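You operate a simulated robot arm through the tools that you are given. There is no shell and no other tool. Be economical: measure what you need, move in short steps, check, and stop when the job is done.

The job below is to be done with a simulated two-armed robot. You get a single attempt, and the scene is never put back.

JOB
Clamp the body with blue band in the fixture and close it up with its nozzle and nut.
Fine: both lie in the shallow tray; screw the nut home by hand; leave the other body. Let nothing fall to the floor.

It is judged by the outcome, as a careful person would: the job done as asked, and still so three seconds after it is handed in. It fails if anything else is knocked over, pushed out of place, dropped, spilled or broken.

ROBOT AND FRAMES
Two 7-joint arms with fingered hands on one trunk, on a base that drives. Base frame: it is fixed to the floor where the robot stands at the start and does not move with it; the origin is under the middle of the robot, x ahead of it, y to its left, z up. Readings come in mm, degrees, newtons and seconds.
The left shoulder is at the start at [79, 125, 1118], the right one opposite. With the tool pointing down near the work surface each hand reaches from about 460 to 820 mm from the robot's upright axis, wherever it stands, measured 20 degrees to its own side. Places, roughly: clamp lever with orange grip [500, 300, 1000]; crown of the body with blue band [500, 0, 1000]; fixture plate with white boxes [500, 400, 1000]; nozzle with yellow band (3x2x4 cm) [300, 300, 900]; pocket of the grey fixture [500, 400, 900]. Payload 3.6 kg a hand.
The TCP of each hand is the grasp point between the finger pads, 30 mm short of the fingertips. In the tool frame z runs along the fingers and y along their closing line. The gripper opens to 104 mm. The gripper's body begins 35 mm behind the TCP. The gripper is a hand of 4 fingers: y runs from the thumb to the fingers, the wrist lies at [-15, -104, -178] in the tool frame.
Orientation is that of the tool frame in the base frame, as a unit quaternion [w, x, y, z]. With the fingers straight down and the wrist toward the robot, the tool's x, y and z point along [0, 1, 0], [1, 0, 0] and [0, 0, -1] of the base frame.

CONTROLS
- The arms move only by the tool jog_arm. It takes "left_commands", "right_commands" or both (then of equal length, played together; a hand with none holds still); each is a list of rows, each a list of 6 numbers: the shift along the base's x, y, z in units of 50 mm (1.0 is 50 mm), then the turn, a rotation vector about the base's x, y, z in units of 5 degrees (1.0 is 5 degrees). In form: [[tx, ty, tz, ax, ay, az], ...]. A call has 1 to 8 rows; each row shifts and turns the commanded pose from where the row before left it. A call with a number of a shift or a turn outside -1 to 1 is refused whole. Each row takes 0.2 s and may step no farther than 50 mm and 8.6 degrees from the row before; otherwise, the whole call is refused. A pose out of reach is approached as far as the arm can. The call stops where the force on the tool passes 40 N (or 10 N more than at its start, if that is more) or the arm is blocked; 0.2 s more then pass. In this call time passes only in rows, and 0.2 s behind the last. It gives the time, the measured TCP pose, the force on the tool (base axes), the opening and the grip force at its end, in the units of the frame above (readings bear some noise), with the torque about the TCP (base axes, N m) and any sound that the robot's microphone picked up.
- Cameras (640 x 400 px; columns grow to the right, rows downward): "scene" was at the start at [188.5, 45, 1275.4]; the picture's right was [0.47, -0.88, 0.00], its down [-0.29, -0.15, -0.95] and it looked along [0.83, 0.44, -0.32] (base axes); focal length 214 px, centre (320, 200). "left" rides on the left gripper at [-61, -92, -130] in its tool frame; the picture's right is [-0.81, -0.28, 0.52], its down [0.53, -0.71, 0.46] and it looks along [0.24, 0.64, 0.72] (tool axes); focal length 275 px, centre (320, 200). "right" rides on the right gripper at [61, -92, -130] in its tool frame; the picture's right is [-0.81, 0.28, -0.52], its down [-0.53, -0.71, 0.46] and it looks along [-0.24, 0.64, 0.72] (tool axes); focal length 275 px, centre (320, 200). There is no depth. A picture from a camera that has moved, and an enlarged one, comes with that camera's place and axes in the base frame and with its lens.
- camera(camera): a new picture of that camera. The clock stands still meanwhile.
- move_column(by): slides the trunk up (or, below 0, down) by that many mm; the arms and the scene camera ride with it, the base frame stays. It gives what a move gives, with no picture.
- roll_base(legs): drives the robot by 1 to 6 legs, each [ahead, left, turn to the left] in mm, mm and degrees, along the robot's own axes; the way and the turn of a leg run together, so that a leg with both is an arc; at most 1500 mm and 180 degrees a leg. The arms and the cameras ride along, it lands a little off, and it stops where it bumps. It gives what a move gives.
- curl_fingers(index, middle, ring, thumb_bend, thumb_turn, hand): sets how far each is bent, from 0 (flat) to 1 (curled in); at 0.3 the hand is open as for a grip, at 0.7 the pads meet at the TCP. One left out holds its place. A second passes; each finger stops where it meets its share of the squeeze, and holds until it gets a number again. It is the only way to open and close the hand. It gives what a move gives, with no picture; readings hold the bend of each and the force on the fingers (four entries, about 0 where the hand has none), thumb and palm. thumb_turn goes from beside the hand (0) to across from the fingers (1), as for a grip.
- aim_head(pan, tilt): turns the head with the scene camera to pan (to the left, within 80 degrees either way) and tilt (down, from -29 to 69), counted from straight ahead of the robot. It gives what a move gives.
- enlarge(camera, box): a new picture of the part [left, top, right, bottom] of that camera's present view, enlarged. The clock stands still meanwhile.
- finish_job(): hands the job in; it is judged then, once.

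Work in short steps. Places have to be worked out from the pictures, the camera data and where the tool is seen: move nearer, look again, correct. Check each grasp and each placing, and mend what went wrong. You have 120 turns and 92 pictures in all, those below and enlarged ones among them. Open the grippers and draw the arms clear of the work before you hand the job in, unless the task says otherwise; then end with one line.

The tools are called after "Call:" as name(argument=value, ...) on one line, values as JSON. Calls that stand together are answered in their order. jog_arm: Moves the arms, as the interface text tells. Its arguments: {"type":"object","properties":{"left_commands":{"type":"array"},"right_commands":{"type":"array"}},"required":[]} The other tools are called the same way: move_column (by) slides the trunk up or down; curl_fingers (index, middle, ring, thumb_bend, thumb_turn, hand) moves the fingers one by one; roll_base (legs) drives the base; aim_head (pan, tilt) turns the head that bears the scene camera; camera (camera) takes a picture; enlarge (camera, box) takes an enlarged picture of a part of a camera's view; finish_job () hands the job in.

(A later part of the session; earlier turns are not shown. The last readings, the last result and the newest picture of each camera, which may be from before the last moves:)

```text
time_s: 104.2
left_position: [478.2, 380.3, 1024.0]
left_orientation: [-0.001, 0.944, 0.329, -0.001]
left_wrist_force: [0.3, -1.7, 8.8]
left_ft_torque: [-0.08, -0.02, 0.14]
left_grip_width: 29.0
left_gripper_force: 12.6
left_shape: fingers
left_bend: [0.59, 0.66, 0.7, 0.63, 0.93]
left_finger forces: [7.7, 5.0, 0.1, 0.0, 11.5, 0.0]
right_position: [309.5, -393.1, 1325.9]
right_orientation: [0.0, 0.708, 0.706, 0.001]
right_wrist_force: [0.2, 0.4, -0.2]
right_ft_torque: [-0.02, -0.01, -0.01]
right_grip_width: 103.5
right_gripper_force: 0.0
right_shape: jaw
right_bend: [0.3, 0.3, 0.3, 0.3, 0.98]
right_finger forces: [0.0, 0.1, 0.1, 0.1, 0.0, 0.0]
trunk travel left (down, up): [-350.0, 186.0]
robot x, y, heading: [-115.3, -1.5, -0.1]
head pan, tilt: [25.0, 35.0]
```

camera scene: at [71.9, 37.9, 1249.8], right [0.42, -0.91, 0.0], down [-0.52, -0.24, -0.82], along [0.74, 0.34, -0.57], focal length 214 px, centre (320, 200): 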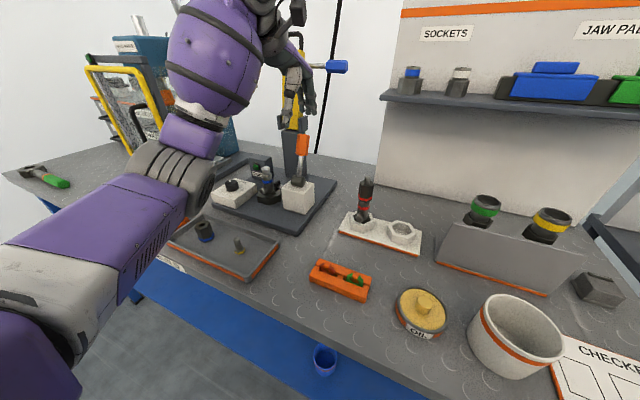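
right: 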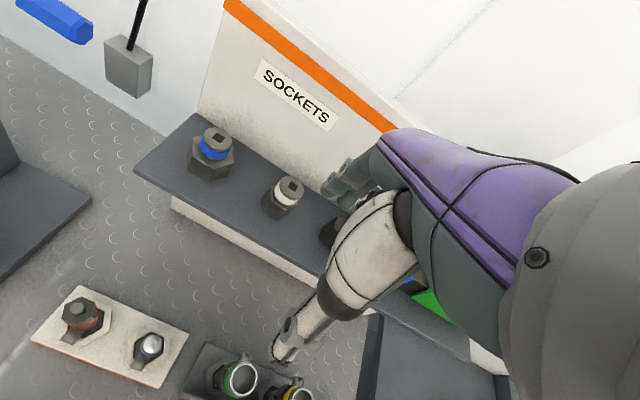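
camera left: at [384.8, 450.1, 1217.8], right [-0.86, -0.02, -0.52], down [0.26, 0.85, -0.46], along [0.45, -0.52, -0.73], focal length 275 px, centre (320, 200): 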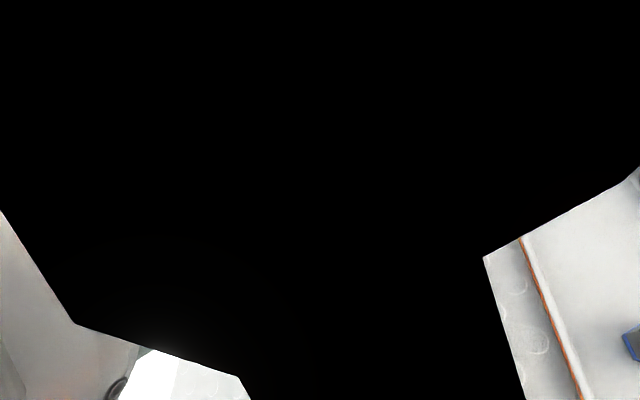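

Turn 20° more (to −72°, still in reach) and then test engagement by pulling up 3 mm.

Call:
jog_arm(left_commands=[[0, 0.002, -0.002, 0, 0, -1], [0, 0.002, -0.002, 0, 0, -1], [0, 0.002, -0.002, 0, 0, -1], [0, 0.002, -0.002, 0, 0, -1]])

Call:
jog_arm(left_commands=[[0, 0, 0.03, 0, 0, 0], [0, 0, 0.03, 0, 0, 0], [0, 0, 0.03, 0, 0, 0]])

```text
time_s: 105.2
left_position: [479.2, 381.0, 1023.3]
left_orientation: [-0.002, 0.987, 0.16, 0.0]
left_wrist_force: [1.9, -0.1, 5.6]
left_ft_torque: [-0.03, -0.06, 0.06]
left_grip_width: 27.6
left_gripper_force: 11.5
left_shape: fingers
left_bend: [0.6, 0.66, 0.7, 0.63, 0.94]
left_finger forces: [6.4, 6.4, 0.0, 0.0, 10.9, 0.1]
right_position: [311.1, -393.9, 1326.0]
right_orientation: [0.001, 0.708, 0.706, 0.001]
right_wrist_force: [0.5, -0.1, 0.2]
right_ft_torque: [-0.02, 0.03, 0.0]
right_grip_width: 103.6
right_gripper_force: 0.1
right_shape: jaw
right_bend: [0.3, 0.3, 0.3, 0.3, 0.98]
right_finger forces: [0.0, 0.0, 0.0, 0.1, 0.1, 0.0]
trunk travel left (down, up): [-350.0, 186.0]
robot x, y, heading: [-115.3, 2.4, -0.2]
head pan, tilt: [25.0, 35.0]
```

```text
time_s: 106.0
left_position: [479.1, 383.2, 1027.4]
left_orientation: [-0.002, 0.987, 0.161, -0.001]
left_wrist_force: [-2.4, -2.2, -2.5]
left_ft_torque: [-0.04, 0.1, -0.03]
left_grip_width: 27.7
left_gripper_force: 12.0
left_shape: fingers
left_bend: [0.6, 0.66, 0.7, 0.62, 0.94]
left_finger forces: [8.3, 4.1, 0.0, 0.1, 10.8, 0.0]
right_position: [309.9, -391.8, 1326.6]
right_orientation: [0.001, 0.708, 0.706, 0.0]
right_wrist_force: [1.2, 0.7, 0.6]
right_ft_torque: [-0.02, -0.02, 0.01]
right_grip_width: 103.8
right_gripper_force: 0.2
right_shape: jaw
right_bend: [0.3, 0.3, 0.3, 0.3, 0.98]
right_finger forces: [0.0, 0.1, 0.0, 0.0, 0.0, 0.1]
trunk travel left (down, up): [-350.0, 186.0]
robot x, y, heading: [-116.4, -2.0, -0.0]
head pan, tilt: [25.0, 35.0]
```

Ambiguous (−2.5 N). Pull 2 mm more to tell.

Call:
jog_arm(left_commands=[[0, 0, 0.03, 0, 0, 0], [0, 0, 0.02, 0, 0, 0]])

```text
time_s: 106.6
left_position: [479.1, 382.3, 1029.4]
left_orientation: [-0.001, 0.987, 0.16, 0.0]
left_wrist_force: [-3.1, -0.7, -0.8]
left_ft_torque: [-0.03, 0.11, -0.02]
left_grip_width: 28.1
left_gripper_force: 11.4
left_shape: fingers
left_bend: [0.6, 0.66, 0.7, 0.62, 0.94]
left_finger forces: [7.8, 3.8, 0.0, 0.0, 10.9, 0.0]
right_position: [310.9, -392.4, 1326.1]
right_orientation: [0.0, 0.708, 0.707, 0.0]
right_wrist_force: [-0.5, -0.1, -0.3]
right_ft_torque: [0.02, 0.02, -0.02]
right_grip_width: 103.6
right_gripper_force: 0.1
right_shape: jaw
right_bend: [0.3, 0.3, 0.3, 0.3, 0.98]
right_finger forces: [0.0, 0.1, 0.0, 0.0, 0.0, 0.0]
trunk travel left (down, up): [-350.0, 186.0]
robot x, y, heading: [-115.4, -0.1, -0.1]
head pan, tilt: [25.0, 35.0]
```

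The nut still lifts freely, so the thread has not caught, though the TCP now stays at ≈[479.5,381] through the turn, i.e. on the nut axis. I set the nut back down, open, and turn the hand back in place around it.

Call:
jog_arm(left_commands=[[0, 0, -0.04, 0, 0, 0], [0, 0, -0.04, 0, 0, 0], [0, 0, -0.04, 0, 0, 0]])

Call:
curl_fingers(hand="left", index=0.42, middle=0.42, ring=0.42, thumb_bend=0.42)

Call:
jog_arm(left_commands=[[0, 0, 0.04, 0, 0, 1], [0, 0, 0, 0, 0, 1], [0, 0, 0, 0, 0, 1], [0, 0, 0, 0, 0, 1], [0, 0, 0, 0, 0, 1], [0, 0, 0, 0, 0, 1], [0, 0, 0, 0, 0, 1], [0, 0, 0, 0, 0, 1]])

Call:
jog_arm(left_commands=[[0, 0, 0, 0, 0, 1], [0, 0, 0, 0, 0, 1], [0, 0, 0, 0, 0, 1], [0, 0, 0, 0, 0, 1], [0, 0, 0, 0, 0, 1], [0, 0, 0, 0, 0, 1], [0, 0, 0, 0, 0, 1], [0, 0, 0, 0, 0, 1]])

Call:
jog_arm(left_commands=[[0, 0, 0, 0, 0, 1], [0, 0, 0, 0, 0, 1], [0, 0, 0, 0, 0, 1], [0, 0, 0, 0, 0, 1], [0, 0, 0, 0, 0, 1], [0, 0, 0, 0, 0, 1], [0, 0, 0, 0, 0, 1], [0, 0, 0, 0, 0, 1]])

```text
time_s: 107.4
left_position: [479.3, 380.9, 1025.3]
left_orientation: [-0.002, 0.987, 0.162, 0.0]
left_wrist_force: [-1.3, 0.1, 0.2]
left_ft_torque: [0.0, 0.04, 0.0]
left_grip_width: 27.8
left_gripper_force: 10.9
left_shape: fingers
left_bend: [0.6, 0.66, 0.7, 0.62, 0.94]
left_finger forces: [7.2, 4.6, 0.0, 0.1, 10.8, 0.0]
right_position: [309.8, -392.3, 1326.7]
right_orientation: [0.0, 0.708, 0.706, 0.0]
right_wrist_force: [0.4, 0.1, 0.6]
right_ft_torque: [0.02, 0.01, 0.01]
right_grip_width: 103.7
right_gripper_force: 0.1
right_shape: jaw
right_bend: [0.3, 0.3, 0.3, 0.3, 0.98]
right_finger forces: [0.1, 0.0, 0.1, 0.0, 0.0, 0.1]
trunk travel left (down, up): [-350.0, 186.0]
robot x, y, heading: [-113.3, -2.0, -0.4]
head pan, tilt: [25.0, 35.0]
```

```text
time_s: 108.4
left_position: [479.3, 381.5, 1024.5]
left_orientation: [-0.001, 0.987, 0.161, -0.001]
left_wrist_force: [-0.1, 0.3, 0.7]
left_ft_torque: [0.0, 0.04, -0.03]
left_grip_width: 72.3
left_gripper_force: 0.1
left_shape: fingers
left_bend: [0.42, 0.42, 0.42, 0.42, 0.97]
left_finger forces: [0.1, 0.0, 0.0, 0.0, 0.0, 0.0]
right_position: [310.4, -393.5, 1326.4]
right_orientation: [0.001, 0.707, 0.707, 0.001]
right_wrist_force: [0.1, -0.1, -0.8]
right_ft_torque: [-0.02, 0.03, 0.0]
right_grip_width: 103.7
right_gripper_force: 0.1
right_shape: jaw
right_bend: [0.3, 0.3, 0.3, 0.3, 0.98]
right_finger forces: [0.0, 0.1, 0.0, 0.0, 0.1, 0.0]
trunk travel left (down, up): [-350.0, 186.0]
robot x, y, heading: [-113.5, -1.7, -0.3]
head pan, tilt: [25.0, 35.0]
```

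```text
time_s: 110.2
left_position: [477.8, 381.2, 1026.9]
left_orientation: [-0.001, 0.872, 0.49, -0.001]
left_wrist_force: [-0.1, 0.0, 0.3]
left_ft_torque: [0.03, 0.0, -0.01]
left_grip_width: 72.5
left_gripper_force: 0.0
left_shape: fingers
left_bend: [0.42, 0.42, 0.42, 0.42, 0.97]
left_finger forces: [0.0, 0.0, 0.0, 0.0, 0.0, 0.0]
right_position: [310.4, -392.3, 1325.6]
right_orientation: [0.001, 0.708, 0.706, 0.0]
right_wrist_force: [-0.1, -0.7, -0.6]
right_ft_torque: [0.0, -0.01, 0.0]
right_grip_width: 103.7
right_gripper_force: 0.0
right_shape: jaw
right_bend: [0.3, 0.3, 0.3, 0.3, 0.98]
right_finger forces: [0.0, 0.0, 0.0, 0.0, 0.1, 0.0]
trunk travel left (down, up): [-350.0, 186.0]
robot x, y, heading: [-115.7, 4.7, -0.1]
head pan, tilt: [25.0, 35.0]
```

```text
time_s: 112.0
left_position: [478.3, 382.7, 1026.2]
left_orientation: [-0.001, 0.651, 0.759, 0.0]
left_wrist_force: [-0.9, 1.1, 0.3]
left_ft_torque: [-0.03, 0.0, 0.01]
left_grip_width: 72.6
left_gripper_force: 0.0
left_shape: fingers
left_bend: [0.42, 0.42, 0.42, 0.42, 0.97]
left_finger forces: [0.0, 0.0, 0.0, 0.0, 0.0, 0.0]
right_position: [310.4, -392.3, 1326.6]
right_orientation: [0.001, 0.707, 0.707, 0.0]
right_wrist_force: [-0.4, 0.5, 1.1]
right_ft_torque: [-0.02, -0.01, 0.01]
right_grip_width: 103.8
right_gripper_force: 0.1
right_shape: jaw
right_bend: [0.3, 0.3, 0.3, 0.3, 0.98]
right_finger forces: [0.0, 0.0, 0.0, 0.0, 0.0, 0.1]
trunk travel left (down, up): [-350.0, 186.0]
robot x, y, heading: [-114.4, 0.5, -0.0]
head pan, tilt: [25.0, 35.0]
```

```text
time_s: 113.8
left_position: [477.6, 381.6, 1026.9]
left_orientation: [0.0, 0.353, 0.936, -0.002]
left_wrist_force: [-0.5, -0.2, -0.4]
left_ft_torque: [0.02, -0.01, 0.0]
left_grip_width: 72.4
left_gripper_force: 0.1
left_shape: fingers
left_bend: [0.42, 0.42, 0.42, 0.42, 0.97]
left_finger forces: [0.1, 0.0, 0.1, 0.0, 0.1, 0.0]
right_position: [310.4, -393.2, 1325.5]
right_orientation: [0.0, 0.707, 0.707, 0.0]
right_wrist_force: [-0.4, 1.5, 0.1]
right_ft_torque: [0.05, -0.01, 0.02]
right_grip_width: 103.7
right_gripper_force: 0.0
right_shape: jaw
right_bend: [0.3, 0.3, 0.3, 0.3, 0.98]
right_finger forces: [0.0, 0.0, 0.0, 0.0, 0.0, 0.0]
trunk travel left (down, up): [-350.0, 186.0]
robot x, y, heading: [-111.6, 0.3, 0.2]
head pan, tilt: [25.0, 35.0]
```

The hand is back at +49° with no disturbance. Close, press more firmly, and turn clockwise 120°.

Call:
curl_fingers(hand="left", index=0.74, middle=0.74, ring=0.7, thumb_bend=0.74)

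Call:
jog_arm(left_commands=[[0, 0, -0.04, 0, 0, 0], [0, 0, -0.04, 0, 0, 0], [0, 0, -0.003, 0, 0, -1], [0, 0, -0.003, 0, 0, -1], [0, 0, -0.003, 0, 0, -1], [0, 0, -0.003, 0, 0, -1]])

Call:
jog_arm(left_commands=[[0, 0, -0.003, 0, 0, -1], [0, 0, -0.003, 0, 0, -1], [0, 0, -0.003, 0, 0, -1], [0, 0, -0.003, 0, 0, -1], [0, 0, -0.003, 0, 0, -1], [0, 0, -0.003, 0, 0, -1], [0, 0, -0.003, 0, 0, -1], [0, 0, -0.003, 0, 0, -1]])

Call:
jog_arm(left_commands=[[0, 0, -0.003, 0, 0, -1], [0, 0, -0.003, 0, 0, -1], [0, 0, -0.003, 0, 0, -1], [0, 0, -0.003, 0, 0, -1], [0, 0, -0.003, 0, 0, -1], [0, 0, -0.003, 0, 0, -1], [0, 0, -0.003, 0, 0, -1], [0, 0, -0.003, 0, 0, -1]])

Call:
jog_arm(left_commands=[[0, 0, -0.003, 0, 0, -1], [0, 0, -0.003, 0, 0, -1], [0, 0, -0.003, 0, 0, -1], [0, 0, -0.003, 0, 0, -1]])

```text
time_s: 114.8
left_position: [479.5, 383.0, 1026.7]
left_orientation: [0.0, 0.354, 0.935, -0.001]
left_wrist_force: [3.5, 5.5, 0.1]
left_ft_torque: [0.13, -0.09, -0.09]
left_grip_width: 23.8
left_gripper_force: 14.7
left_shape: fingers
left_bend: [0.6, 0.63, 0.7, 0.63, 0.96]
left_finger forces: [7.8, 10.5, 0.0, 0.1, 11.6, 0.0]
right_position: [310.2, -391.6, 1327.0]
right_orientation: [0.0, 0.708, 0.707, 0.001]
right_wrist_force: [0.4, -0.2, 0.1]
right_ft_torque: [-0.02, -0.02, 0.05]
right_grip_width: 103.9
right_gripper_force: 0.1
right_shape: jaw
right_bend: [0.3, 0.3, 0.3, 0.3, 0.98]
right_finger forces: [0.1, 0.0, 0.0, 0.1, 0.1, 0.1]
trunk travel left (down, up): [-350.0, 186.0]
robot x, y, heading: [-112.8, 0.3, -0.3]
head pan, tilt: [25.0, 35.0]
```

```text
time_s: 116.2
left_position: [477.3, 382.1, 1022.7]
left_orientation: [0.001, 0.511, 0.86, 0.0]
left_wrist_force: [3.0, 8.3, 16.9]
left_ft_torque: [0.16, -0.07, -0.02]
left_grip_width: 22.8
left_gripper_force: 16.9
left_shape: fingers
left_bend: [0.6, 0.63, 0.7, 0.65, 0.95]
left_finger forces: [8.4, 12.6, 0.1, 0.0, 13.3, 0.0]
right_position: [311.0, -391.4, 1327.9]
right_orientation: [0.001, 0.707, 0.707, 0.001]
right_wrist_force: [0.7, 0.0, 0.3]
right_ft_torque: [0.02, -0.01, 0.0]
right_grip_width: 103.8
right_gripper_force: 0.1
right_shape: jaw
right_bend: [0.3, 0.3, 0.3, 0.3, 0.98]
right_finger forces: [0.1, 0.0, 0.0, 0.0, 0.0, 0.0]
trunk travel left (down, up): [-350.0, 186.0]
robot x, y, heading: [-113.8, 1.9, 0.1]
head pan, tilt: [25.0, 35.0]
```

```text
time_s: 118.0
left_position: [478.8, 381.4, 1022.7]
left_orientation: [0.0, 0.775, 0.632, -0.001]
left_wrist_force: [4.7, 4.3, 15.7]
left_ft_torque: [0.1, -0.05, -0.01]
left_grip_width: 22.7
left_gripper_force: 16.8
left_shape: fingers
left_bend: [0.6, 0.63, 0.7, 0.65, 0.95]
left_finger forces: [7.5, 12.0, 0.0, 0.1, 14.2, 0.1]
right_position: [310.3, -393.5, 1326.2]
right_orientation: [0.001, 0.708, 0.706, 0.0]
right_wrist_force: [-0.2, 0.4, 0.3]
right_ft_torque: [0.01, -0.04, -0.02]
right_grip_width: 103.7
right_gripper_force: 0.1
right_shape: jaw
right_bend: [0.3, 0.3, 0.3, 0.3, 0.98]
right_finger forces: [0.0, 0.1, 0.0, 0.0, 0.0, 0.0]
trunk travel left (down, up): [-350.0, 186.0]
robot x, y, heading: [-114.1, -3.3, -0.2]
head pan, tilt: [25.0, 35.0]
```

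```text
time_s: 119.8
left_position: [478.3, 382.1, 1021.6]
left_orientation: [-0.001, 0.944, 0.329, 0.001]
left_wrist_force: [7.0, 1.3, 15.5]
left_ft_torque: [0.05, -0.09, -0.03]
left_grip_width: 22.3
left_gripper_force: 16.7
left_shape: fingers
left_bend: [0.6, 0.63, 0.7, 0.65, 0.95]
left_finger forces: [7.4, 12.4, 0.0, 0.0, 14.0, 0.1]
right_position: [308.5, -393.6, 1326.7]
right_orientation: [0.0, 0.708, 0.707, 0.001]
right_wrist_force: [0.0, -0.4, 0.0]
right_ft_torque: [0.01, 0.0, 0.02]
right_grip_width: 103.8
right_gripper_force: 0.1
right_shape: jaw
right_bend: [0.3, 0.3, 0.3, 0.3, 0.98]
right_finger forces: [0.0, 0.0, 0.1, 0.1, 0.0, 0.1]
trunk travel left (down, up): [-350.0, 186.0]
robot x, y, heading: [-111.1, -2.3, -0.1]
head pan, tilt: [25.0, 35.0]
```

```text
time_s: 120.8
left_position: [477.2, 380.4, 1019.3]
left_orientation: [-0.002, 0.987, 0.16, 0.0]
left_wrist_force: [5.4, -1.9, 16.9]
left_ft_torque: [0.04, -0.04, -0.02]
left_grip_width: 22.5
left_gripper_force: 17.1
left_shape: fingers
left_bend: [0.6, 0.63, 0.7, 0.65, 0.95]
left_finger forces: [7.7, 12.1, 0.1, 0.0, 14.4, 0.0]
right_position: [309.9, -394.7, 1325.6]
right_orientation: [-0.001, 0.708, 0.706, 0.002]
right_wrist_force: [-0.3, -0.1, 0.0]
right_ft_torque: [-0.01, -0.01, -0.03]
right_grip_width: 103.6
right_gripper_force: 0.1
right_shape: jaw
right_bend: [0.3, 0.3, 0.3, 0.3, 0.98]
right_finger forces: [0.0, 0.0, 0.0, 0.0, 0.1, 0.1]
trunk travel left (down, up): [-350.0, 186.0]
robot x, y, heading: [-114.4, 0.3, -0.2]
head pan, tilt: [25.0, 35.0]
```

z fell 3.4 mm at constant force. Test engagement again with a 5 mm upward pull.

Call:
jog_arm(left_commands=[[0, 0, 0.04, 0, 0, 0], [0, 0, 0.04, 0, 0, 0], [0, 0, 0.04, 0, 0, 0], [0, 0, 0.04, 0, 0, 0]])

```text
time_s: 121.8
left_position: [479.7, 381.8, 1025.4]
left_orientation: [-0.002, 0.987, 0.161, -0.003]
left_wrist_force: [-3.5, -7.7, -15.1]
left_ft_torque: [-0.16, 0.06, 0.01]
left_grip_width: 22.9
left_gripper_force: 14.6
left_shape: fingers
left_bend: [0.6, 0.64, 0.7, 0.64, 0.94]
left_finger forces: [9.0, 7.9, 0.2, 0.0, 11.5, 0.1]
right_position: [311.0, -393.9, 1325.4]
right_orientation: [0.0, 0.708, 0.707, 0.0]
right_wrist_force: [-0.3, 0.1, -0.2]
right_ft_torque: [0.0, 0.0, -0.01]
right_grip_width: 103.9
right_gripper_force: 0.0
right_shape: jaw
right_bend: [0.3, 0.3, 0.3, 0.3, 0.98]
right_finger forces: [0.0, 0.1, 0.0, 0.0, 0.0, 0.1]
trunk travel left (down, up): [-350.0, 186.0]
robot x, y, heading: [-114.8, -2.3, -0.1]
head pan, tilt: [25.0, 35.0]
```

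The pull is resisted with 15 N: the thread has caught. Now a full regrasp cycle: settle, open, turn back 120°, close, turn clockwise 120°.

Call:
jog_arm(left_commands=[[0, 0, -0.04, 0, 0, 0], [0, 0, -0.04, 0, 0, 0]])

Call:
curl_fingers(hand="left", index=0.42, middle=0.42, ring=0.42, thumb_bend=0.42)

Call:
jog_arm(left_commands=[[0, 0, 0, 0, 0, 1], [0, 0, 0, 0, 0, 1], [0, 0, 0, 0, 0, 1], [0, 0, 0, 0, 0, 1], [0, 0, 0, 0, 0, 1], [0, 0, 0, 0, 0, 1], [0, 0, 0, 0, 0, 1], [0, 0, 0, 0, 0, 1]])

Call:
jog_arm(left_commands=[[0, 0, 0, 0, 0, 1], [0, 0, 0, 0, 0, 1], [0, 0, 0, 0, 0, 1], [0, 0, 0, 0, 0, 1], [0, 0, 0, 0, 0, 1], [0, 0, 0, 0, 0, 1], [0, 0, 0, 0, 0, 1], [0, 0, 0, 0, 0, 1]])

Call:
jog_arm(left_commands=[[0, 0, 0, 0, 0, 1], [0, 0, 0, 0, 0, 1], [0, 0, 0, 0, 0, 1], [0, 0, 0, 0, 0, 1], [0, 0, 0, 0, 0, 1], [0, 0, 0, 0, 0, 1], [0, 0, 0, 0, 0, 1], [0, 0, 0, 0, 0, 1]])

Call:
curl_fingers(hand="left", index=0.74, middle=0.74, ring=0.7, thumb_bend=0.74)

Call:
jog_arm(left_commands=[[0, 0, -0.001, 0, 0, -1], [0, 0, -0.001, 0, 0, -1], [0, 0, -0.001, 0, 0, -1], [0, 0, -0.001, 0, 0, -1], [0, 0, -0.001, 0, 0, -1], [0, 0, -0.001, 0, 0, -1], [0, 0, -0.001, 0, 0, -1], [0, 0, -0.001, 0, 0, -1]])

Call:
jog_arm(left_commands=[[0, 0, -0.001, 0, 0, -1], [0, 0, -0.001, 0, 0, -1], [0, 0, -0.001, 0, 0, -1], [0, 0, -0.001, 0, 0, -1], [0, 0, -0.001, 0, 0, -1], [0, 0, -0.001, 0, 0, -1], [0, 0, -0.001, 0, 0, -1], [0, 0, -0.001, 0, 0, -1]])

Call:
jog_arm(left_commands=[[0, 0, -0.001, 0, 0, -1], [0, 0, -0.001, 0, 0, -1], [0, 0, -0.001, 0, 0, -1], [0, 0, -0.001, 0, 0, -1], [0, 0, -0.001, 0, 0, -1], [0, 0, -0.001, 0, 0, -1], [0, 0, -0.001, 0, 0, -1], [0, 0, -0.001, 0, 0, -1]])

```text
time_s: 122.4
left_position: [480.0, 382.1, 1025.3]
left_orientation: [-0.001, 0.987, 0.162, -0.001]
left_wrist_force: [-4.9, -7.2, -9.0]
left_ft_torque: [-0.2, 0.12, 0.02]
left_grip_width: 22.8
left_gripper_force: 13.3
left_shape: fingers
left_bend: [0.6, 0.64, 0.7, 0.65, 0.94]
left_finger forces: [8.6, 7.4, 0.1, 0.1, 12.6, 0.1]
right_position: [311.1, -392.1, 1326.1]
right_orientation: [0.0, 0.708, 0.707, 0.001]
right_wrist_force: [0.2, -0.5, 0.2]
right_ft_torque: [-0.01, 0.01, -0.02]
right_grip_width: 103.7
right_gripper_force: 0.0
right_shape: jaw
right_bend: [0.3, 0.3, 0.3, 0.3, 0.98]
right_finger forces: [0.0, 0.1, 0.0, 0.0, 0.1, 0.0]
trunk travel left (down, up): [-350.0, 186.0]
robot x, y, heading: [-114.1, -2.4, -0.0]
head pan, tilt: [25.0, 35.0]
```

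```text
time_s: 123.4
left_position: [479.2, 382.2, 1024.4]
left_orientation: [0.0, 0.987, 0.161, 0.001]
left_wrist_force: [-0.7, -0.1, -0.3]
left_ft_torque: [-0.02, -0.05, -0.01]
left_grip_width: 72.1
left_gripper_force: 0.2
left_shape: fingers
left_bend: [0.42, 0.42, 0.42, 0.42, 0.97]
left_finger forces: [0.0, 0.1, 0.1, 0.0, 0.0, 0.1]
right_position: [309.8, -393.3, 1325.2]
right_orientation: [0.001, 0.708, 0.706, 0.001]
right_wrist_force: [0.1, -0.8, 0.4]
right_ft_torque: [-0.05, 0.0, 0.01]
right_grip_width: 103.6
right_gripper_force: 0.1
right_shape: jaw
right_bend: [0.3, 0.3, 0.3, 0.3, 0.98]
right_finger forces: [0.0, 0.1, 0.1, 0.0, 0.0, 0.0]
trunk travel left (down, up): [-350.0, 186.0]
robot x, y, heading: [-116.1, 2.7, -0.1]
head pan, tilt: [25.0, 35.0]
```

```text
time_s: 125.2
left_position: [478.4, 382.3, 1023.1]
left_orientation: [-0.001, 0.872, 0.489, 0.0]
left_wrist_force: [0.5, 0.0, -0.2]
left_ft_torque: [-0.02, 0.01, 0.0]
left_grip_width: 72.4
left_gripper_force: 0.1
left_shape: fingers
left_bend: [0.42, 0.42, 0.42, 0.42, 0.97]
left_finger forces: [0.0, 0.1, 0.0, 0.1, 0.1, 0.0]
right_position: [310.6, -392.3, 1326.1]
right_orientation: [0.001, 0.708, 0.706, 0.0]
right_wrist_force: [0.6, -1.0, -0.3]
right_ft_torque: [0.0, 0.02, 0.0]
right_grip_width: 103.6
right_gripper_force: 0.1
right_shape: jaw
right_bend: [0.3, 0.3, 0.3, 0.3, 0.98]
right_finger forces: [0.0, 0.0, 0.0, 0.0, 0.1, 0.1]
trunk travel left (down, up): [-350.0, 186.0]
robot x, y, heading: [-112.9, -2.7, -0.4]
head pan, tilt: [25.0, 35.0]
```

```text
time_s: 127.0
left_position: [479.2, 382.8, 1023.4]
left_orientation: [0.0, 0.652, 0.759, -0.001]
left_wrist_force: [-0.4, 0.7, -0.2]
left_ft_torque: [-0.04, -0.02, 0.0]
left_grip_width: 72.4
left_gripper_force: 0.2
left_shape: fingers
left_bend: [0.42, 0.42, 0.42, 0.42, 0.97]
left_finger forces: [0.0, 0.1, 0.0, 0.0, 0.0, 0.0]
right_position: [311.1, -392.3, 1326.9]
right_orientation: [0.001, 0.707, 0.707, 0.001]
right_wrist_force: [-0.3, 0.9, 0.0]
right_ft_torque: [0.02, 0.0, 0.01]
right_grip_width: 103.8
right_gripper_force: 0.0
right_shape: jaw
right_bend: [0.3, 0.3, 0.3, 0.3, 0.98]
right_finger forces: [0.1, 0.0, 0.0, 0.1, 0.0, 0.1]
trunk travel left (down, up): [-350.0, 186.0]
robot x, y, heading: [-113.2, -1.1, -0.1]
head pan, tilt: [25.0, 35.0]
```

```text
time_s: 128.8
left_position: [478.9, 382.7, 1023.5]
left_orientation: [-0.001, 0.353, 0.936, -0.002]
left_wrist_force: [0.5, -0.6, 1.0]
left_ft_torque: [0.01, 0.01, 0.0]
left_grip_width: 72.6
left_gripper_force: 0.1
left_shape: fingers
left_bend: [0.42, 0.42, 0.42, 0.42, 0.97]
left_finger forces: [0.1, 0.0, 0.0, 0.0, 0.0, 0.0]
right_position: [309.8, -392.5, 1326.5]
right_orientation: [0.001, 0.708, 0.706, 0.0]
right_wrist_force: [0.6, -0.1, -0.6]
right_ft_torque: [-0.03, 0.0, -0.03]
right_grip_width: 103.7
right_gripper_force: 0.0
right_shape: jaw
right_bend: [0.3, 0.3, 0.3, 0.3, 0.98]
right_finger forces: [0.0, 0.1, 0.0, 0.1, 0.0, 0.0]
trunk travel left (down, up): [-350.0, 186.0]
robot x, y, heading: [-112.6, 0.7, -0.0]
head pan, tilt: [25.0, 35.0]
```

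```text
time_s: 129.8
left_position: [480.3, 382.6, 1022.4]
left_orientation: [-0.001, 0.354, 0.935, -0.002]
left_wrist_force: [1.1, 5.5, -0.8]
left_ft_torque: [0.1, -0.02, 0.01]
left_grip_width: 22.4
left_gripper_force: 15.1
left_shape: fingers
left_bend: [0.61, 0.63, 0.7, 0.63, 0.96]
left_finger forces: [8.5, 9.8, 0.0, 0.0, 11.2, 0.0]
right_position: [310.8, -392.3, 1324.9]
right_orientation: [0.0, 0.708, 0.706, 0.001]
right_wrist_force: [-0.6, 0.4, -0.2]
right_ft_torque: [0.0, -0.03, 0.0]
right_grip_width: 103.5
right_gripper_force: 0.1
right_shape: jaw
right_bend: [0.3, 0.3, 0.3, 0.3, 0.98]
right_finger forces: [0.0, 0.0, 0.0, 0.0, 0.1, 0.0]
trunk travel left (down, up): [-350.0, 186.0]
robot x, y, heading: [-111.3, -0.8, -0.0]
head pan, tilt: [25.0, 35.0]
```

```text
time_s: 131.6
left_position: [480.4, 382.7, 1021.4]
left_orientation: [0.0, 0.653, 0.758, -0.001]
left_wrist_force: [5.1, 2.8, -0.1]
left_ft_torque: [0.08, -0.11, 0.0]
left_grip_width: 22.3
left_gripper_force: 14.4
left_shape: fingers
left_bend: [0.6, 0.63, 0.7, 0.64, 0.95]
left_finger forces: [8.9, 9.3, 0.0, 0.1, 11.3, 0.0]
right_position: [311.1, -392.1, 1325.7]
right_orientation: [0.001, 0.708, 0.706, 0.0]
right_wrist_force: [-0.1, -0.5, -0.2]
right_ft_torque: [0.01, 0.01, 0.0]
right_grip_width: 103.6
right_gripper_force: 0.2
right_shape: jaw
right_bend: [0.3, 0.3, 0.3, 0.3, 0.98]
right_finger forces: [0.0, 0.1, 0.0, 0.0, 0.0, 0.1]
trunk travel left (down, up): [-350.0, 186.0]
robot x, y, heading: [-111.0, 2.8, 0.0]
head pan, tilt: [25.0, 35.0]
```

```text
time_s: 133.4
left_position: [479.6, 381.3, 1021.9]
left_orientation: [-0.002, 0.873, 0.488, -0.001]
left_wrist_force: [0.8, -4.0, 0.0]
left_ft_torque: [-0.06, -0.04, 0.02]
left_grip_width: 22.5
left_gripper_force: 15.8
left_shape: fingers
left_bend: [0.6, 0.64, 0.7, 0.63, 0.94]
left_finger forces: [8.6, 8.2, 0.1, 0.0, 13.1, 0.0]
right_position: [309.9, -392.8, 1326.1]
right_orientation: [0.0, 0.707, 0.707, 0.002]
right_wrist_force: [0.6, -0.3, -0.2]
right_ft_torque: [0.02, -0.03, 0.01]
right_grip_width: 103.8
right_gripper_force: 0.1
right_shape: jaw
right_bend: [0.3, 0.3, 0.3, 0.3, 0.98]
right_finger forces: [0.0, 0.0, 0.0, 0.0, 0.0, 0.0]
trunk travel left (down, up): [-350.0, 186.0]
robot x, y, heading: [-113.2, -1.8, -0.1]
head pan, tilt: [25.0, 35.0]
```

```text
time_s: 135.2
left_position: [478.4, 381.3, 1021.6]
left_orientation: [-0.002, 0.987, 0.16, 0.0]
left_wrist_force: [-0.9, -8.3, -0.5]
left_ft_torque: [-0.19, 0.0, 0.04]
left_grip_width: 22.6
left_gripper_force: 15.8
left_shape: fingers
left_bend: [0.59, 0.64, 0.7, 0.64, 0.94]
left_finger forces: [10.5, 9.5, 0.0, 0.0, 12.6, 0.0]
right_position: [310.6, -394.3, 1325.5]
right_orientation: [0.0, 0.707, 0.707, 0.002]
right_wrist_force: [-0.2, 0.1, 0.4]
right_ft_torque: [-0.02, 0.02, 0.03]
right_grip_width: 103.9
right_gripper_force: 0.2
right_shape: jaw
right_bend: [0.3, 0.3, 0.3, 0.3, 0.98]
right_finger forces: [0.1, 0.1, 0.1, 0.0, 0.1, 0.0]
trunk travel left (down, up): [-350.0, 186.0]
robot x, y, heading: [-116.7, -1.2, -0.4]
head pan, tilt: [25.0, 35.0]
```

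Threading proceeds smoothly (axial force ≈0 with 1.2 mm per 120°). Do two more identical cycles.

Call:
curl_fingers(hand="left", index=0.42, middle=0.42, ring=0.42, thumb_bend=0.42)

Call:
jog_arm(left_commands=[[0, 0, 0, 0, 0, 1], [0, 0, 0, 0, 0, 1], [0, 0, 0, 0, 0, 1], [0, 0, 0, 0, 0, 1], [0, 0, 0, 0, 0, 1], [0, 0, 0, 0, 0, 1], [0, 0, 0, 0, 0, 1], [0, 0, 0, 0, 0, 1]])

Call:
jog_arm(left_commands=[[0, 0, 0, 0, 0, 1], [0, 0, 0, 0, 0, 1], [0, 0, 0, 0, 0, 1], [0, 0, 0, 0, 0, 1], [0, 0, 0, 0, 0, 1], [0, 0, 0, 0, 0, 1], [0, 0, 0, 0, 0, 1], [0, 0, 0, 0, 0, 1]])

Call:
jog_arm(left_commands=[[0, 0, 0, 0, 0, 1], [0, 0, 0, 0, 0, 1], [0, 0, 0, 0, 0, 1], [0, 0, 0, 0, 0, 1], [0, 0, 0, 0, 0, 1], [0, 0, 0, 0, 0, 1], [0, 0, 0, 0, 0, 1], [0, 0, 0, 0, 0, 1]])

Call:
curl_fingers(hand="left", index=0.74, middle=0.74, ring=0.7, thumb_bend=0.74)

Call:
jog_arm(left_commands=[[0, 0, -0.002, 0, 0, -1], [0, 0, -0.002, 0, 0, -1], [0, 0, -0.002, 0, 0, -1], [0, 0, -0.002, 0, 0, -1], [0, 0, -0.002, 0, 0, -1], [0, 0, -0.002, 0, 0, -1], [0, 0, -0.002, 0, 0, -1], [0, 0, -0.002, 0, 0, -1]])

Call:
jog_arm(left_commands=[[0, 0, -0.002, 0, 0, -1], [0, 0, -0.002, 0, 0, -1], [0, 0, -0.002, 0, 0, -1], [0, 0, -0.002, 0, 0, -1], [0, 0, -0.002, 0, 0, -1], [0, 0, -0.002, 0, 0, -1], [0, 0, -0.002, 0, 0, -1], [0, 0, -0.002, 0, 0, -1]])

Call:
jog_arm(left_commands=[[0, 0, -0.002, 0, 0, -1], [0, 0, -0.002, 0, 0, -1], [0, 0, -0.002, 0, 0, -1], [0, 0, -0.002, 0, 0, -1], [0, 0, -0.002, 0, 0, -1], [0, 0, -0.002, 0, 0, -1], [0, 0, -0.002, 0, 0, -1], [0, 0, -0.002, 0, 0, -1]])

Call:
curl_fingers(hand="left", index=0.42, middle=0.42, ring=0.42, thumb_bend=0.42)

Call:
jog_arm(left_commands=[[0, 0, 0, 0, 0, 1], [0, 0, 0, 0, 0, 1], [0, 0, 0, 0, 0, 1], [0, 0, 0, 0, 0, 1], [0, 0, 0, 0, 0, 1], [0, 0, 0, 0, 0, 1], [0, 0, 0, 0, 0, 1], [0, 0, 0, 0, 0, 1]])

Call:
jog_arm(left_commands=[[0, 0, 0, 0, 0, 1], [0, 0, 0, 0, 0, 1], [0, 0, 0, 0, 0, 1], [0, 0, 0, 0, 0, 1], [0, 0, 0, 0, 0, 1], [0, 0, 0, 0, 0, 1], [0, 0, 0, 0, 0, 1], [0, 0, 0, 0, 0, 1]])

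Call:
jog_arm(left_commands=[[0, 0, 0, 0, 0, 1], [0, 0, 0, 0, 0, 1], [0, 0, 0, 0, 0, 1], [0, 0, 0, 0, 0, 1], [0, 0, 0, 0, 0, 1], [0, 0, 0, 0, 0, 1], [0, 0, 0, 0, 0, 1], [0, 0, 0, 0, 0, 1]])

Call:
curl_fingers(hand="left", index=0.74, middle=0.74, ring=0.7, thumb_bend=0.74)

```text
time_s: 136.2
left_position: [477.4, 382.9, 1021.3]
left_orientation: [-0.002, 0.987, 0.161, 0.0]
left_wrist_force: [1.2, 0.7, -0.1]
left_ft_torque: [-0.01, 0.0, 0.02]
left_grip_width: 72.5
left_gripper_force: 0.0
left_shape: fingers
left_bend: [0.42, 0.42, 0.42, 0.42, 0.97]
left_finger forces: [0.0, 0.0, 0.1, 0.1, 0.0, 0.0]
right_position: [309.7, -391.2, 1326.4]
right_orientation: [0.0, 0.708, 0.706, 0.0]
right_wrist_force: [-0.6, -0.7, -0.7]
right_ft_torque: [-0.03, 0.02, 0.01]
right_grip_width: 103.6
right_gripper_force: 0.1
right_shape: jaw
right_bend: [0.3, 0.3, 0.3, 0.3, 0.98]
right_finger forces: [0.0, 0.0, 0.1, 0.1, 0.1, 0.0]
trunk travel left (down, up): [-350.0, 186.0]
robot x, y, heading: [-115.8, -2.2, -0.2]
head pan, tilt: [25.0, 35.0]
```

```text
time_s: 138.0
left_position: [478.9, 383.0, 1021.7]
left_orientation: [-0.001, 0.871, 0.491, -0.001]
left_wrist_force: [0.4, -0.2, -0.2]
left_ft_torque: [0.0, -0.04, 0.03]
left_grip_width: 72.1
left_gripper_force: 0.1
left_shape: fingers
left_bend: [0.42, 0.42, 0.42, 0.42, 0.97]
left_finger forces: [0.0, 0.0, 0.1, 0.0, 0.0, 0.0]
right_position: [311.4, -391.5, 1326.1]
right_orientation: [0.0, 0.708, 0.706, 0.001]
right_wrist_force: [-0.2, -0.3, -0.2]
right_ft_torque: [0.0, -0.01, 0.01]
right_grip_width: 103.9
right_gripper_force: 0.0
right_shape: jaw
right_bend: [0.3, 0.3, 0.3, 0.3, 0.98]
right_finger forces: [0.1, 0.1, 0.0, 0.0, 0.0, 0.0]
trunk travel left (down, up): [-350.0, 186.0]
robot x, y, heading: [-114.3, -2.9, 0.1]
head pan, tilt: [25.0, 35.0]
```

```text
time_s: 139.8
left_position: [478.7, 382.1, 1020.9]
left_orientation: [-0.001, 0.652, 0.758, -0.001]
left_wrist_force: [0.8, 0.2, -0.1]
left_ft_torque: [-0.03, 0.0, -0.03]
left_grip_width: 72.5
left_gripper_force: 0.0
left_shape: fingers
left_bend: [0.42, 0.42, 0.42, 0.42, 0.97]
left_finger forces: [0.0, 0.1, 0.0, 0.1, 0.1, 0.0]
right_position: [310.9, -392.8, 1327.0]
right_orientation: [0.001, 0.708, 0.706, 0.001]
right_wrist_force: [0.6, 0.6, -0.1]
right_ft_torque: [-0.01, 0.01, -0.01]
right_grip_width: 103.7
right_gripper_force: 0.1
right_shape: jaw
right_bend: [0.3, 0.3, 0.3, 0.3, 0.98]
right_finger forces: [0.0, 0.1, 0.0, 0.0, 0.1, 0.1]
trunk travel left (down, up): [-350.0, 186.0]
robot x, y, heading: [-111.3, 0.6, -0.0]
head pan, tilt: [25.0, 35.0]
```

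```text
time_s: 141.6
left_position: [477.5, 384.0, 1022.2]
left_orientation: [0.0, 0.352, 0.936, -0.001]
left_wrist_force: [-1.1, -0.1, -0.2]
left_ft_torque: [0.02, -0.01, 0.02]
left_grip_width: 72.5
left_gripper_force: 0.0
left_shape: fingers
left_bend: [0.42, 0.42, 0.42, 0.42, 0.97]
left_finger forces: [0.0, 0.1, 0.0, 0.0, 0.1, 0.0]
right_position: [311.1, -393.1, 1327.1]
right_orientation: [0.001, 0.708, 0.706, 0.001]
right_wrist_force: [-0.6, 0.5, -0.7]
right_ft_torque: [0.0, 0.01, 0.0]
right_grip_width: 103.5
right_gripper_force: 0.0
right_shape: jaw
right_bend: [0.3, 0.3, 0.3, 0.3, 0.98]
right_finger forces: [0.1, 0.0, 0.0, 0.0, 0.0, 0.1]
trunk travel left (down, up): [-350.0, 186.0]
robot x, y, heading: [-113.9, 1.8, -0.1]
head pan, tilt: [25.0, 35.0]
```

```text
time_s: 142.6
left_position: [478.4, 384.2, 1022.1]
left_orientation: [0.0, 0.353, 0.935, -0.002]
left_wrist_force: [3.1, 3.9, -0.6]
left_ft_torque: [0.08, -0.04, -0.04]
left_grip_width: 24.8
left_gripper_force: 15.1
left_shape: fingers
left_bend: [0.6, 0.63, 0.7, 0.62, 0.96]
left_finger forces: [8.9, 9.1, 0.0, 0.1, 11.2, 0.0]
right_position: [310.8, -392.9, 1325.7]
right_orientation: [0.001, 0.708, 0.706, 0.001]
right_wrist_force: [-0.2, -0.5, 0.0]
right_ft_torque: [-0.04, -0.01, 0.02]
right_grip_width: 103.7
right_gripper_force: 0.1
right_shape: jaw
right_bend: [0.3, 0.3, 0.3, 0.3, 0.98]
right_finger forces: [0.0, 0.0, 0.0, 0.1, 0.0, 0.0]
trunk travel left (down, up): [-350.0, 186.0]
robot x, y, heading: [-114.3, 1.4, 0.0]
head pan, tilt: [25.0, 35.0]
```

```text
time_s: 144.4
left_position: [478.5, 382.6, 1019.5]
left_orientation: [-0.001, 0.653, 0.757, -0.001]
left_wrist_force: [2.2, 2.4, -0.7]
left_ft_torque: [0.02, -0.03, 0.0]
left_grip_width: 24.4
left_gripper_force: 14.1
left_shape: fingers
left_bend: [0.6, 0.63, 0.7, 0.62, 0.95]
left_finger forces: [8.5, 8.6, 0.0, 0.1, 12.2, 0.0]
right_position: [311.3, -392.3, 1325.4]
right_orientation: [0.001, 0.708, 0.707, 0.0]
right_wrist_force: [-0.1, 0.1, 0.9]
right_ft_torque: [-0.01, 0.01, -0.01]
right_grip_width: 103.7
right_gripper_force: 0.2
right_shape: jaw
right_bend: [0.3, 0.3, 0.3, 0.3, 0.98]
right_finger forces: [0.1, 0.0, 0.0, 0.0, 0.0, 0.1]
trunk travel left (down, up): [-350.0, 186.0]
robot x, y, heading: [-111.7, -0.4, -0.2]
head pan, tilt: [25.0, 35.0]
```

```text
time_s: 146.2
left_position: [480.0, 382.0, 1019.5]
left_orientation: [-0.001, 0.873, 0.488, -0.001]
left_wrist_force: [6.0, -0.6, -0.2]
left_ft_torque: [0.03, -0.16, 0.15]
left_grip_width: 24.5
left_gripper_force: 15.4
left_shape: fingers
left_bend: [0.6, 0.64, 0.7, 0.63, 0.94]
left_finger forces: [9.7, 9.9, 0.1, 0.0, 11.9, 0.1]
right_position: [311.1, -392.9, 1325.5]
right_orientation: [0.001, 0.708, 0.706, 0.001]
right_wrist_force: [-0.4, 0.3, -0.5]
right_ft_torque: [0.01, 0.01, 0.02]
right_grip_width: 104.0
right_gripper_force: 0.1
right_shape: jaw
right_bend: [0.3, 0.3, 0.3, 0.3, 0.98]
right_finger forces: [0.0, 0.0, 0.0, 0.0, 0.0, 0.1]
trunk travel left (down, up): [-350.0, 186.0]
robot x, y, heading: [-116.2, 1.4, -0.2]
head pan, tilt: [25.0, 35.0]
```

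```text
time_s: 148.0
left_position: [484.4, 382.7, 1018.5]
left_orientation: [-0.001, 0.987, 0.163, 0.002]
left_wrist_force: [29.8, 10.5, 0.9]
left_ft_torque: [0.15, -0.71, 0.71]
left_grip_width: 24.7
left_gripper_force: 33.7
left_shape: fingers
left_bend: [0.58, 0.69, 0.7, 0.67, 0.88]
left_finger forces: [19.9, 30.8, 0.0, 0.1, 16.0, 0.0]
right_position: [313.8, -391.2, 1325.4]
right_orientation: [-0.001, 0.708, 0.706, 0.0]
right_wrist_force: [-0.5, 0.9, -0.2]
right_ft_torque: [0.03, -0.01, 0.01]
right_grip_width: 103.9
right_gripper_force: 0.1
right_shape: jaw
right_bend: [0.3, 0.3, 0.3, 0.3, 0.98]
right_finger forces: [0.1, 0.0, 0.0, 0.0, 0.1, 0.0]
trunk travel left (down, up): [-350.0, 186.0]
robot x, y, heading: [-110.6, 0.9, -0.2]
head pan, tilt: [25.0, 35.0]
```

```text
time_s: 149.0
left_position: [477.9, 382.0, 1019.5]
left_orientation: [0.0, 0.987, 0.16, -0.001]
left_wrist_force: [-0.1, -0.3, 0.3]
left_ft_torque: [0.01, -0.02, 0.04]
left_grip_width: 72.5
left_gripper_force: 0.1
left_shape: fingers
left_bend: [0.42, 0.42, 0.42, 0.42, 0.97]
left_finger forces: [0.0, 0.1, 0.0, 0.0, 0.0, 0.0]
right_position: [311.0, -392.3, 1326.1]
right_orientation: [0.001, 0.708, 0.706, 0.001]
right_wrist_force: [-0.1, -0.1, 0.6]
right_ft_torque: [-0.01, 0.0, -0.01]
right_grip_width: 103.7
right_gripper_force: 0.0
right_shape: jaw
right_bend: [0.3, 0.3, 0.3, 0.3, 0.98]
right_finger forces: [0.0, 0.0, 0.0, 0.0, 0.0, 0.0]
trunk travel left (down, up): [-350.0, 186.0]
robot x, y, heading: [-115.4, 0.4, -0.1]
head pan, tilt: [25.0, 35.0]
```

```text
time_s: 150.8
left_position: [477.7, 382.0, 1019.4]
left_orientation: [-0.001, 0.871, 0.491, 0.0]
left_wrist_force: [-0.1, -0.2, -0.1]
left_ft_torque: [0.01, 0.0, 0.0]
left_grip_width: 72.3
left_gripper_force: 0.1
left_shape: fingers
left_bend: [0.42, 0.42, 0.42, 0.42, 0.97]
left_finger forces: [0.1, 0.1, 0.0, 0.0, 0.0, 0.0]
right_position: [310.3, -392.8, 1326.9]
right_orientation: [0.0, 0.707, 0.707, 0.001]
right_wrist_force: [-0.5, 0.1, -0.6]
right_ft_torque: [-0.01, 0.0, 0.0]
right_grip_width: 103.6
right_gripper_force: 0.0
right_shape: jaw
right_bend: [0.3, 0.3, 0.3, 0.3, 0.98]
right_finger forces: [0.1, 0.0, 0.0, 0.0, 0.1, 0.1]
trunk travel left (down, up): [-350.0, 186.0]
robot x, y, heading: [-115.4, -0.7, -0.1]
head pan, tilt: [25.0, 35.0]
```

```text
time_s: 152.6
left_position: [478.6, 381.9, 1019.9]
left_orientation: [-0.001, 0.652, 0.758, -0.002]
left_wrist_force: [-0.4, -1.1, 0.2]
left_ft_torque: [-0.03, -0.02, -0.01]
left_grip_width: 72.5
left_gripper_force: 0.0
left_shape: fingers
left_bend: [0.42, 0.42, 0.42, 0.42, 0.97]
left_finger forces: [0.0, 0.2, 0.0, 0.0, 0.1, 0.0]
right_position: [311.3, -393.4, 1325.2]
right_orientation: [0.001, 0.707, 0.707, 0.001]
right_wrist_force: [0.3, 0.2, -1.1]
right_ft_torque: [-0.02, 0.03, 0.01]
right_grip_width: 104.0
right_gripper_force: 0.1
right_shape: jaw
right_bend: [0.3, 0.3, 0.3, 0.3, 0.98]
right_finger forces: [0.0, 0.0, 0.0, 0.1, 0.1, 0.1]
trunk travel left (down, up): [-350.0, 186.0]
robot x, y, heading: [-115.3, 1.7, -0.2]
head pan, tilt: [25.0, 35.0]
```

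```text
time_s: 154.4
left_position: [478.7, 382.7, 1019.3]
left_orientation: [0.0, 0.352, 0.936, -0.002]
left_wrist_force: [-0.5, -0.1, -0.1]
left_ft_torque: [-0.01, 0.01, -0.02]
left_grip_width: 72.3
left_gripper_force: 0.0
left_shape: fingers
left_bend: [0.42, 0.42, 0.42, 0.42, 0.97]
left_finger forces: [0.0, 0.0, 0.1, 0.0, 0.1, 0.1]
right_position: [309.6, -391.7, 1326.6]
right_orientation: [0.0, 0.707, 0.707, 0.001]
right_wrist_force: [-0.3, -0.1, -0.2]
right_ft_torque: [-0.01, 0.0, 0.03]
right_grip_width: 103.7
right_gripper_force: 0.0
right_shape: jaw
right_bend: [0.3, 0.3, 0.3, 0.3, 0.98]
right_finger forces: [0.1, 0.1, 0.0, 0.0, 0.1, 0.0]
trunk travel left (down, up): [-350.0, 186.0]
robot x, y, heading: [-113.4, -0.0, -0.3]
head pan, tilt: [25.0, 35.0]
```

```text
time_s: 155.4
left_position: [478.2, 384.2, 1019.3]
left_orientation: [-0.001, 0.353, 0.936, -0.002]
left_wrist_force: [2.2, 5.4, -0.7]
left_ft_torque: [0.14, -0.04, 0.02]
left_grip_width: 23.5
left_gripper_force: 14.5
left_shape: fingers
left_bend: [0.6, 0.63, 0.7, 0.63, 0.96]
left_finger forces: [8.5, 9.9, 0.0, 0.1, 11.5, 0.1]
right_position: [309.9, -391.9, 1326.1]
right_orientation: [0.001, 0.707, 0.707, 0.0]
right_wrist_force: [0.2, 0.3, 0.1]
right_ft_torque: [-0.02, -0.02, 0.0]
right_grip_width: 103.5
right_gripper_force: 0.1
right_shape: jaw
right_bend: [0.3, 0.3, 0.3, 0.3, 0.98]
right_finger forces: [0.0, 0.1, 0.1, 0.0, 0.1, 0.1]
trunk travel left (down, up): [-350.0, 186.0]
robot x, y, heading: [-111.2, -0.1, 0.1]
head pan, tilt: [25.0, 35.0]
```

Call:
jog_arm(left_commands=[[0, 0, -0.002, 0, 0, -1], [0, 0, -0.002, 0, 0, -1], [0, 0, -0.002, 0, 0, -1], [0, 0, -0.002, 0, 0, -1], [0, 0, -0.002, 0, 0, -1], [0, 0, -0.002, 0, 0, -1], [0, 0, -0.002, 0, 0, -1], [0, 0, -0.002, 0, 0, -1]])

Call:
jog_arm(left_commands=[[0, 0, -0.002, 0, 0, -1], [0, 0, -0.002, 0, 0, -1], [0, 0, -0.002, 0, 0, -1], [0, 0, -0.002, 0, 0, -1], [0, 0, -0.002, 0, 0, -1], [0, 0, -0.002, 0, 0, -1], [0, 0, -0.002, 0, 0, -1], [0, 0, -0.002, 0, 0, -1]])

Call:
jog_arm(left_commands=[[0, 0, -0.002, 0, 0, -1], [0, 0, -0.002, 0, 0, -1], [0, 0, -0.002, 0, 0, -1], [0, 0, -0.002, 0, 0, -1], [0, 0, -0.002, 0, 0, -1], [0, 0, -0.002, 0, 0, -1], [0, 0, -0.002, 0, 0, -1], [0, 0, -0.002, 0, 0, -1]])

```text
time_s: 157.2
left_position: [479.2, 388.5, 1018.1]
left_orientation: [-0.002, 0.651, 0.759, 0.001]
left_wrist_force: [-1.9, 21.4, -0.2]
left_ft_torque: [0.75, -0.05, 0.65]
left_grip_width: 23.0
left_gripper_force: 28.8
left_shape: fingers
left_bend: [0.59, 0.67, 0.7, 0.66, 0.89]
left_finger forces: [12.9, 24.6, 0.1, 0.0, 19.7, 0.1]
right_position: [310.5, -389.2, 1326.7]
right_orientation: [0.002, 0.708, 0.707, 0.001]
right_wrist_force: [0.6, 1.2, 0.2]
right_ft_torque: [-0.02, 0.01, 0.03]
right_grip_width: 103.6
right_gripper_force: 0.1
right_shape: jaw
right_bend: [0.3, 0.3, 0.3, 0.3, 0.98]
right_finger forces: [0.0, 0.0, 0.0, 0.1, 0.0, 0.1]
trunk travel left (down, up): [-350.0, 186.0]
robot x, y, heading: [-115.7, 0.8, 0.1]
head pan, tilt: [25.0, 35.0]
```

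```text
time_s: 158.8
left_position: [481.2, 391.3, 1017.4]
left_orientation: [-0.006, 0.842, 0.54, 0.004]
left_wrist_force: [14.0, 18.3, -3.5]
left_ft_torque: [0.55, -0.63, 0.91]
left_grip_width: 24.9
left_gripper_force: 36.0
left_shape: fingers
left_bend: [0.57, 0.71, 0.7, 0.71, 0.85]
left_finger forces: [27.4, 22.0, 0.1, 0.0, 23.0, 0.0]
right_position: [313.8, -391.3, 1326.3]
right_orientation: [0.0, 0.707, 0.707, 0.0]
right_wrist_force: [1.2, -0.2, -0.3]
right_ft_torque: [0.03, -0.02, 0.01]
right_grip_width: 104.1
right_gripper_force: 0.0
right_shape: jaw
right_bend: [0.3, 0.3, 0.3, 0.3, 0.98]
right_finger forces: [0.1, 0.0, 0.0, 0.0, 0.0, 0.1]
trunk travel left (down, up): [-350.0, 186.0]
robot x, y, heading: [-115.1, 2.3, -0.3]
head pan, tilt: [25.0, 35.0]
stopped in row 8 (left hand): the force on the tool passed its limit (the readings are from after the stop); the commanded pose is now the measured one
```

```text
time_s: 160.3
left_position: [484.0, 391.3, 1016.4]
left_orientation: [-0.006, 0.952, 0.307, 0.01]
left_wrist_force: [18.9, 16.7, -3.8]
left_ft_torque: [0.24, -0.59, 0.59]
left_grip_width: 24.6
left_gripper_force: 36.7
left_shape: fingers
left_bend: [0.55, 0.72, 0.7, 0.71, 0.86]
left_finger forces: [16.5, 33.8, 0.1, 0.1, 22.9, 0.1]
right_position: [314.0, -391.3, 1325.3]
right_orientation: [-0.001, 0.708, 0.706, 0.0]
right_wrist_force: [-0.1, 0.6, -0.5]
right_ft_torque: [0.01, -0.05, 0.04]
right_grip_width: 103.7
right_gripper_force: 0.0
right_shape: jaw
right_bend: [0.3, 0.3, 0.3, 0.3, 0.98]
right_finger forces: [0.0, 0.0, 0.0, 0.1, 0.1, 0.0]
trunk travel left (down, up): [-350.0, 186.0]
robot x, y, heading: [-115.4, 1.6, -0.2]
head pan, tilt: [25.0, 35.0]
stopped in row 7 (left hand): the force on the tool passed its limit (the readings are from after the stop); the commanded pose is now the measured one
```

Torque climbed sharply to 0.7–0.9 N m and the nut no longer turns: it is home, hand-tight. Open the hand, recentre, and withdraw straight up.

Call:
curl_fingers(hand="left", index=0.3, middle=0.3, ring=0.3, thumb_bend=0.3)

Call:
jog_arm(left_commands=[[-0.05, -0.1, 0.05, 0, 0, 0], [0, 0, 0.3, 0, 0, 0], [0, 0, 0.5, 0, 0, 0], [0, 0, 0.8, 0, 0, 0], [0, 0, 0.8, 0, 0, 0], [0, 0, 0.8, 0, 0, 0]])

```text
time_s: 161.3
left_position: [483.6, 392.3, 1015.7]
left_orientation: [-0.006, 0.952, 0.306, 0.008]
left_wrist_force: [18.2, 31.4, 0.0]
left_ft_torque: [0.67, -0.39, 0.16]
left_grip_width: 102.5
left_gripper_force: 17.2
left_shape: fingers
left_bend: [0.3, 0.71, 0.3, 0.3, 0.97]
left_finger forces: [0.0, 34.0, 0.0, 0.0, 0.0, 0.0]
right_position: [313.3, -388.1, 1327.6]
right_orientation: [0.0, 0.707, 0.707, -0.001]
right_wrist_force: [0.1, 0.0, -0.1]
right_ft_torque: [-0.01, 0.0, 0.03]
right_grip_width: 103.8
right_gripper_force: 0.0
right_shape: jaw
right_bend: [0.3, 0.3, 0.3, 0.3, 0.98]
right_finger forces: [0.0, 0.1, 0.0, 0.0, 0.0, 0.0]
trunk travel left (down, up): [-350.0, 186.0]
robot x, y, heading: [-113.0, 3.6, -0.0]
head pan, tilt: [25.0, 35.0]
```

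```text
time_s: 161.6
left_position: [480.0, 393.4, 1018.1]
left_orientation: [-0.011, 0.949, 0.314, 0.014]
left_wrist_force: [13.4, 26.4, -3.3]
left_ft_torque: [0.58, -0.27, 0.22]
left_grip_width: 102.9
left_gripper_force: 14.1
left_shape: fingers
left_bend: [0.3, 0.71, 0.3, 0.3, 0.97]
left_finger forces: [0.0, 27.5, 0.0, 0.0, 0.0, 0.0]
right_position: [312.5, -389.2, 1326.7]
right_orientation: [0.002, 0.708, 0.706, 0.001]
right_wrist_force: [-0.9, -0.5, -0.8]
right_ft_torque: [0.01, -0.01, -0.01]
right_grip_width: 103.6
right_gripper_force: 0.1
right_shape: jaw
right_bend: [0.3, 0.3, 0.3, 0.3, 0.98]
right_finger forces: [0.1, 0.1, 0.0, 0.0, 0.1, 0.0]
trunk travel left (down, up): [-350.0, 186.0]
robot x, y, heading: [-116.0, 2.4, -0.0]
head pan, tilt: [25.0, 35.0]
stopped in row 1 (left hand): the force on the tool passed its limit (the readings are from after the stop); the commanded pose is now the measured one
```

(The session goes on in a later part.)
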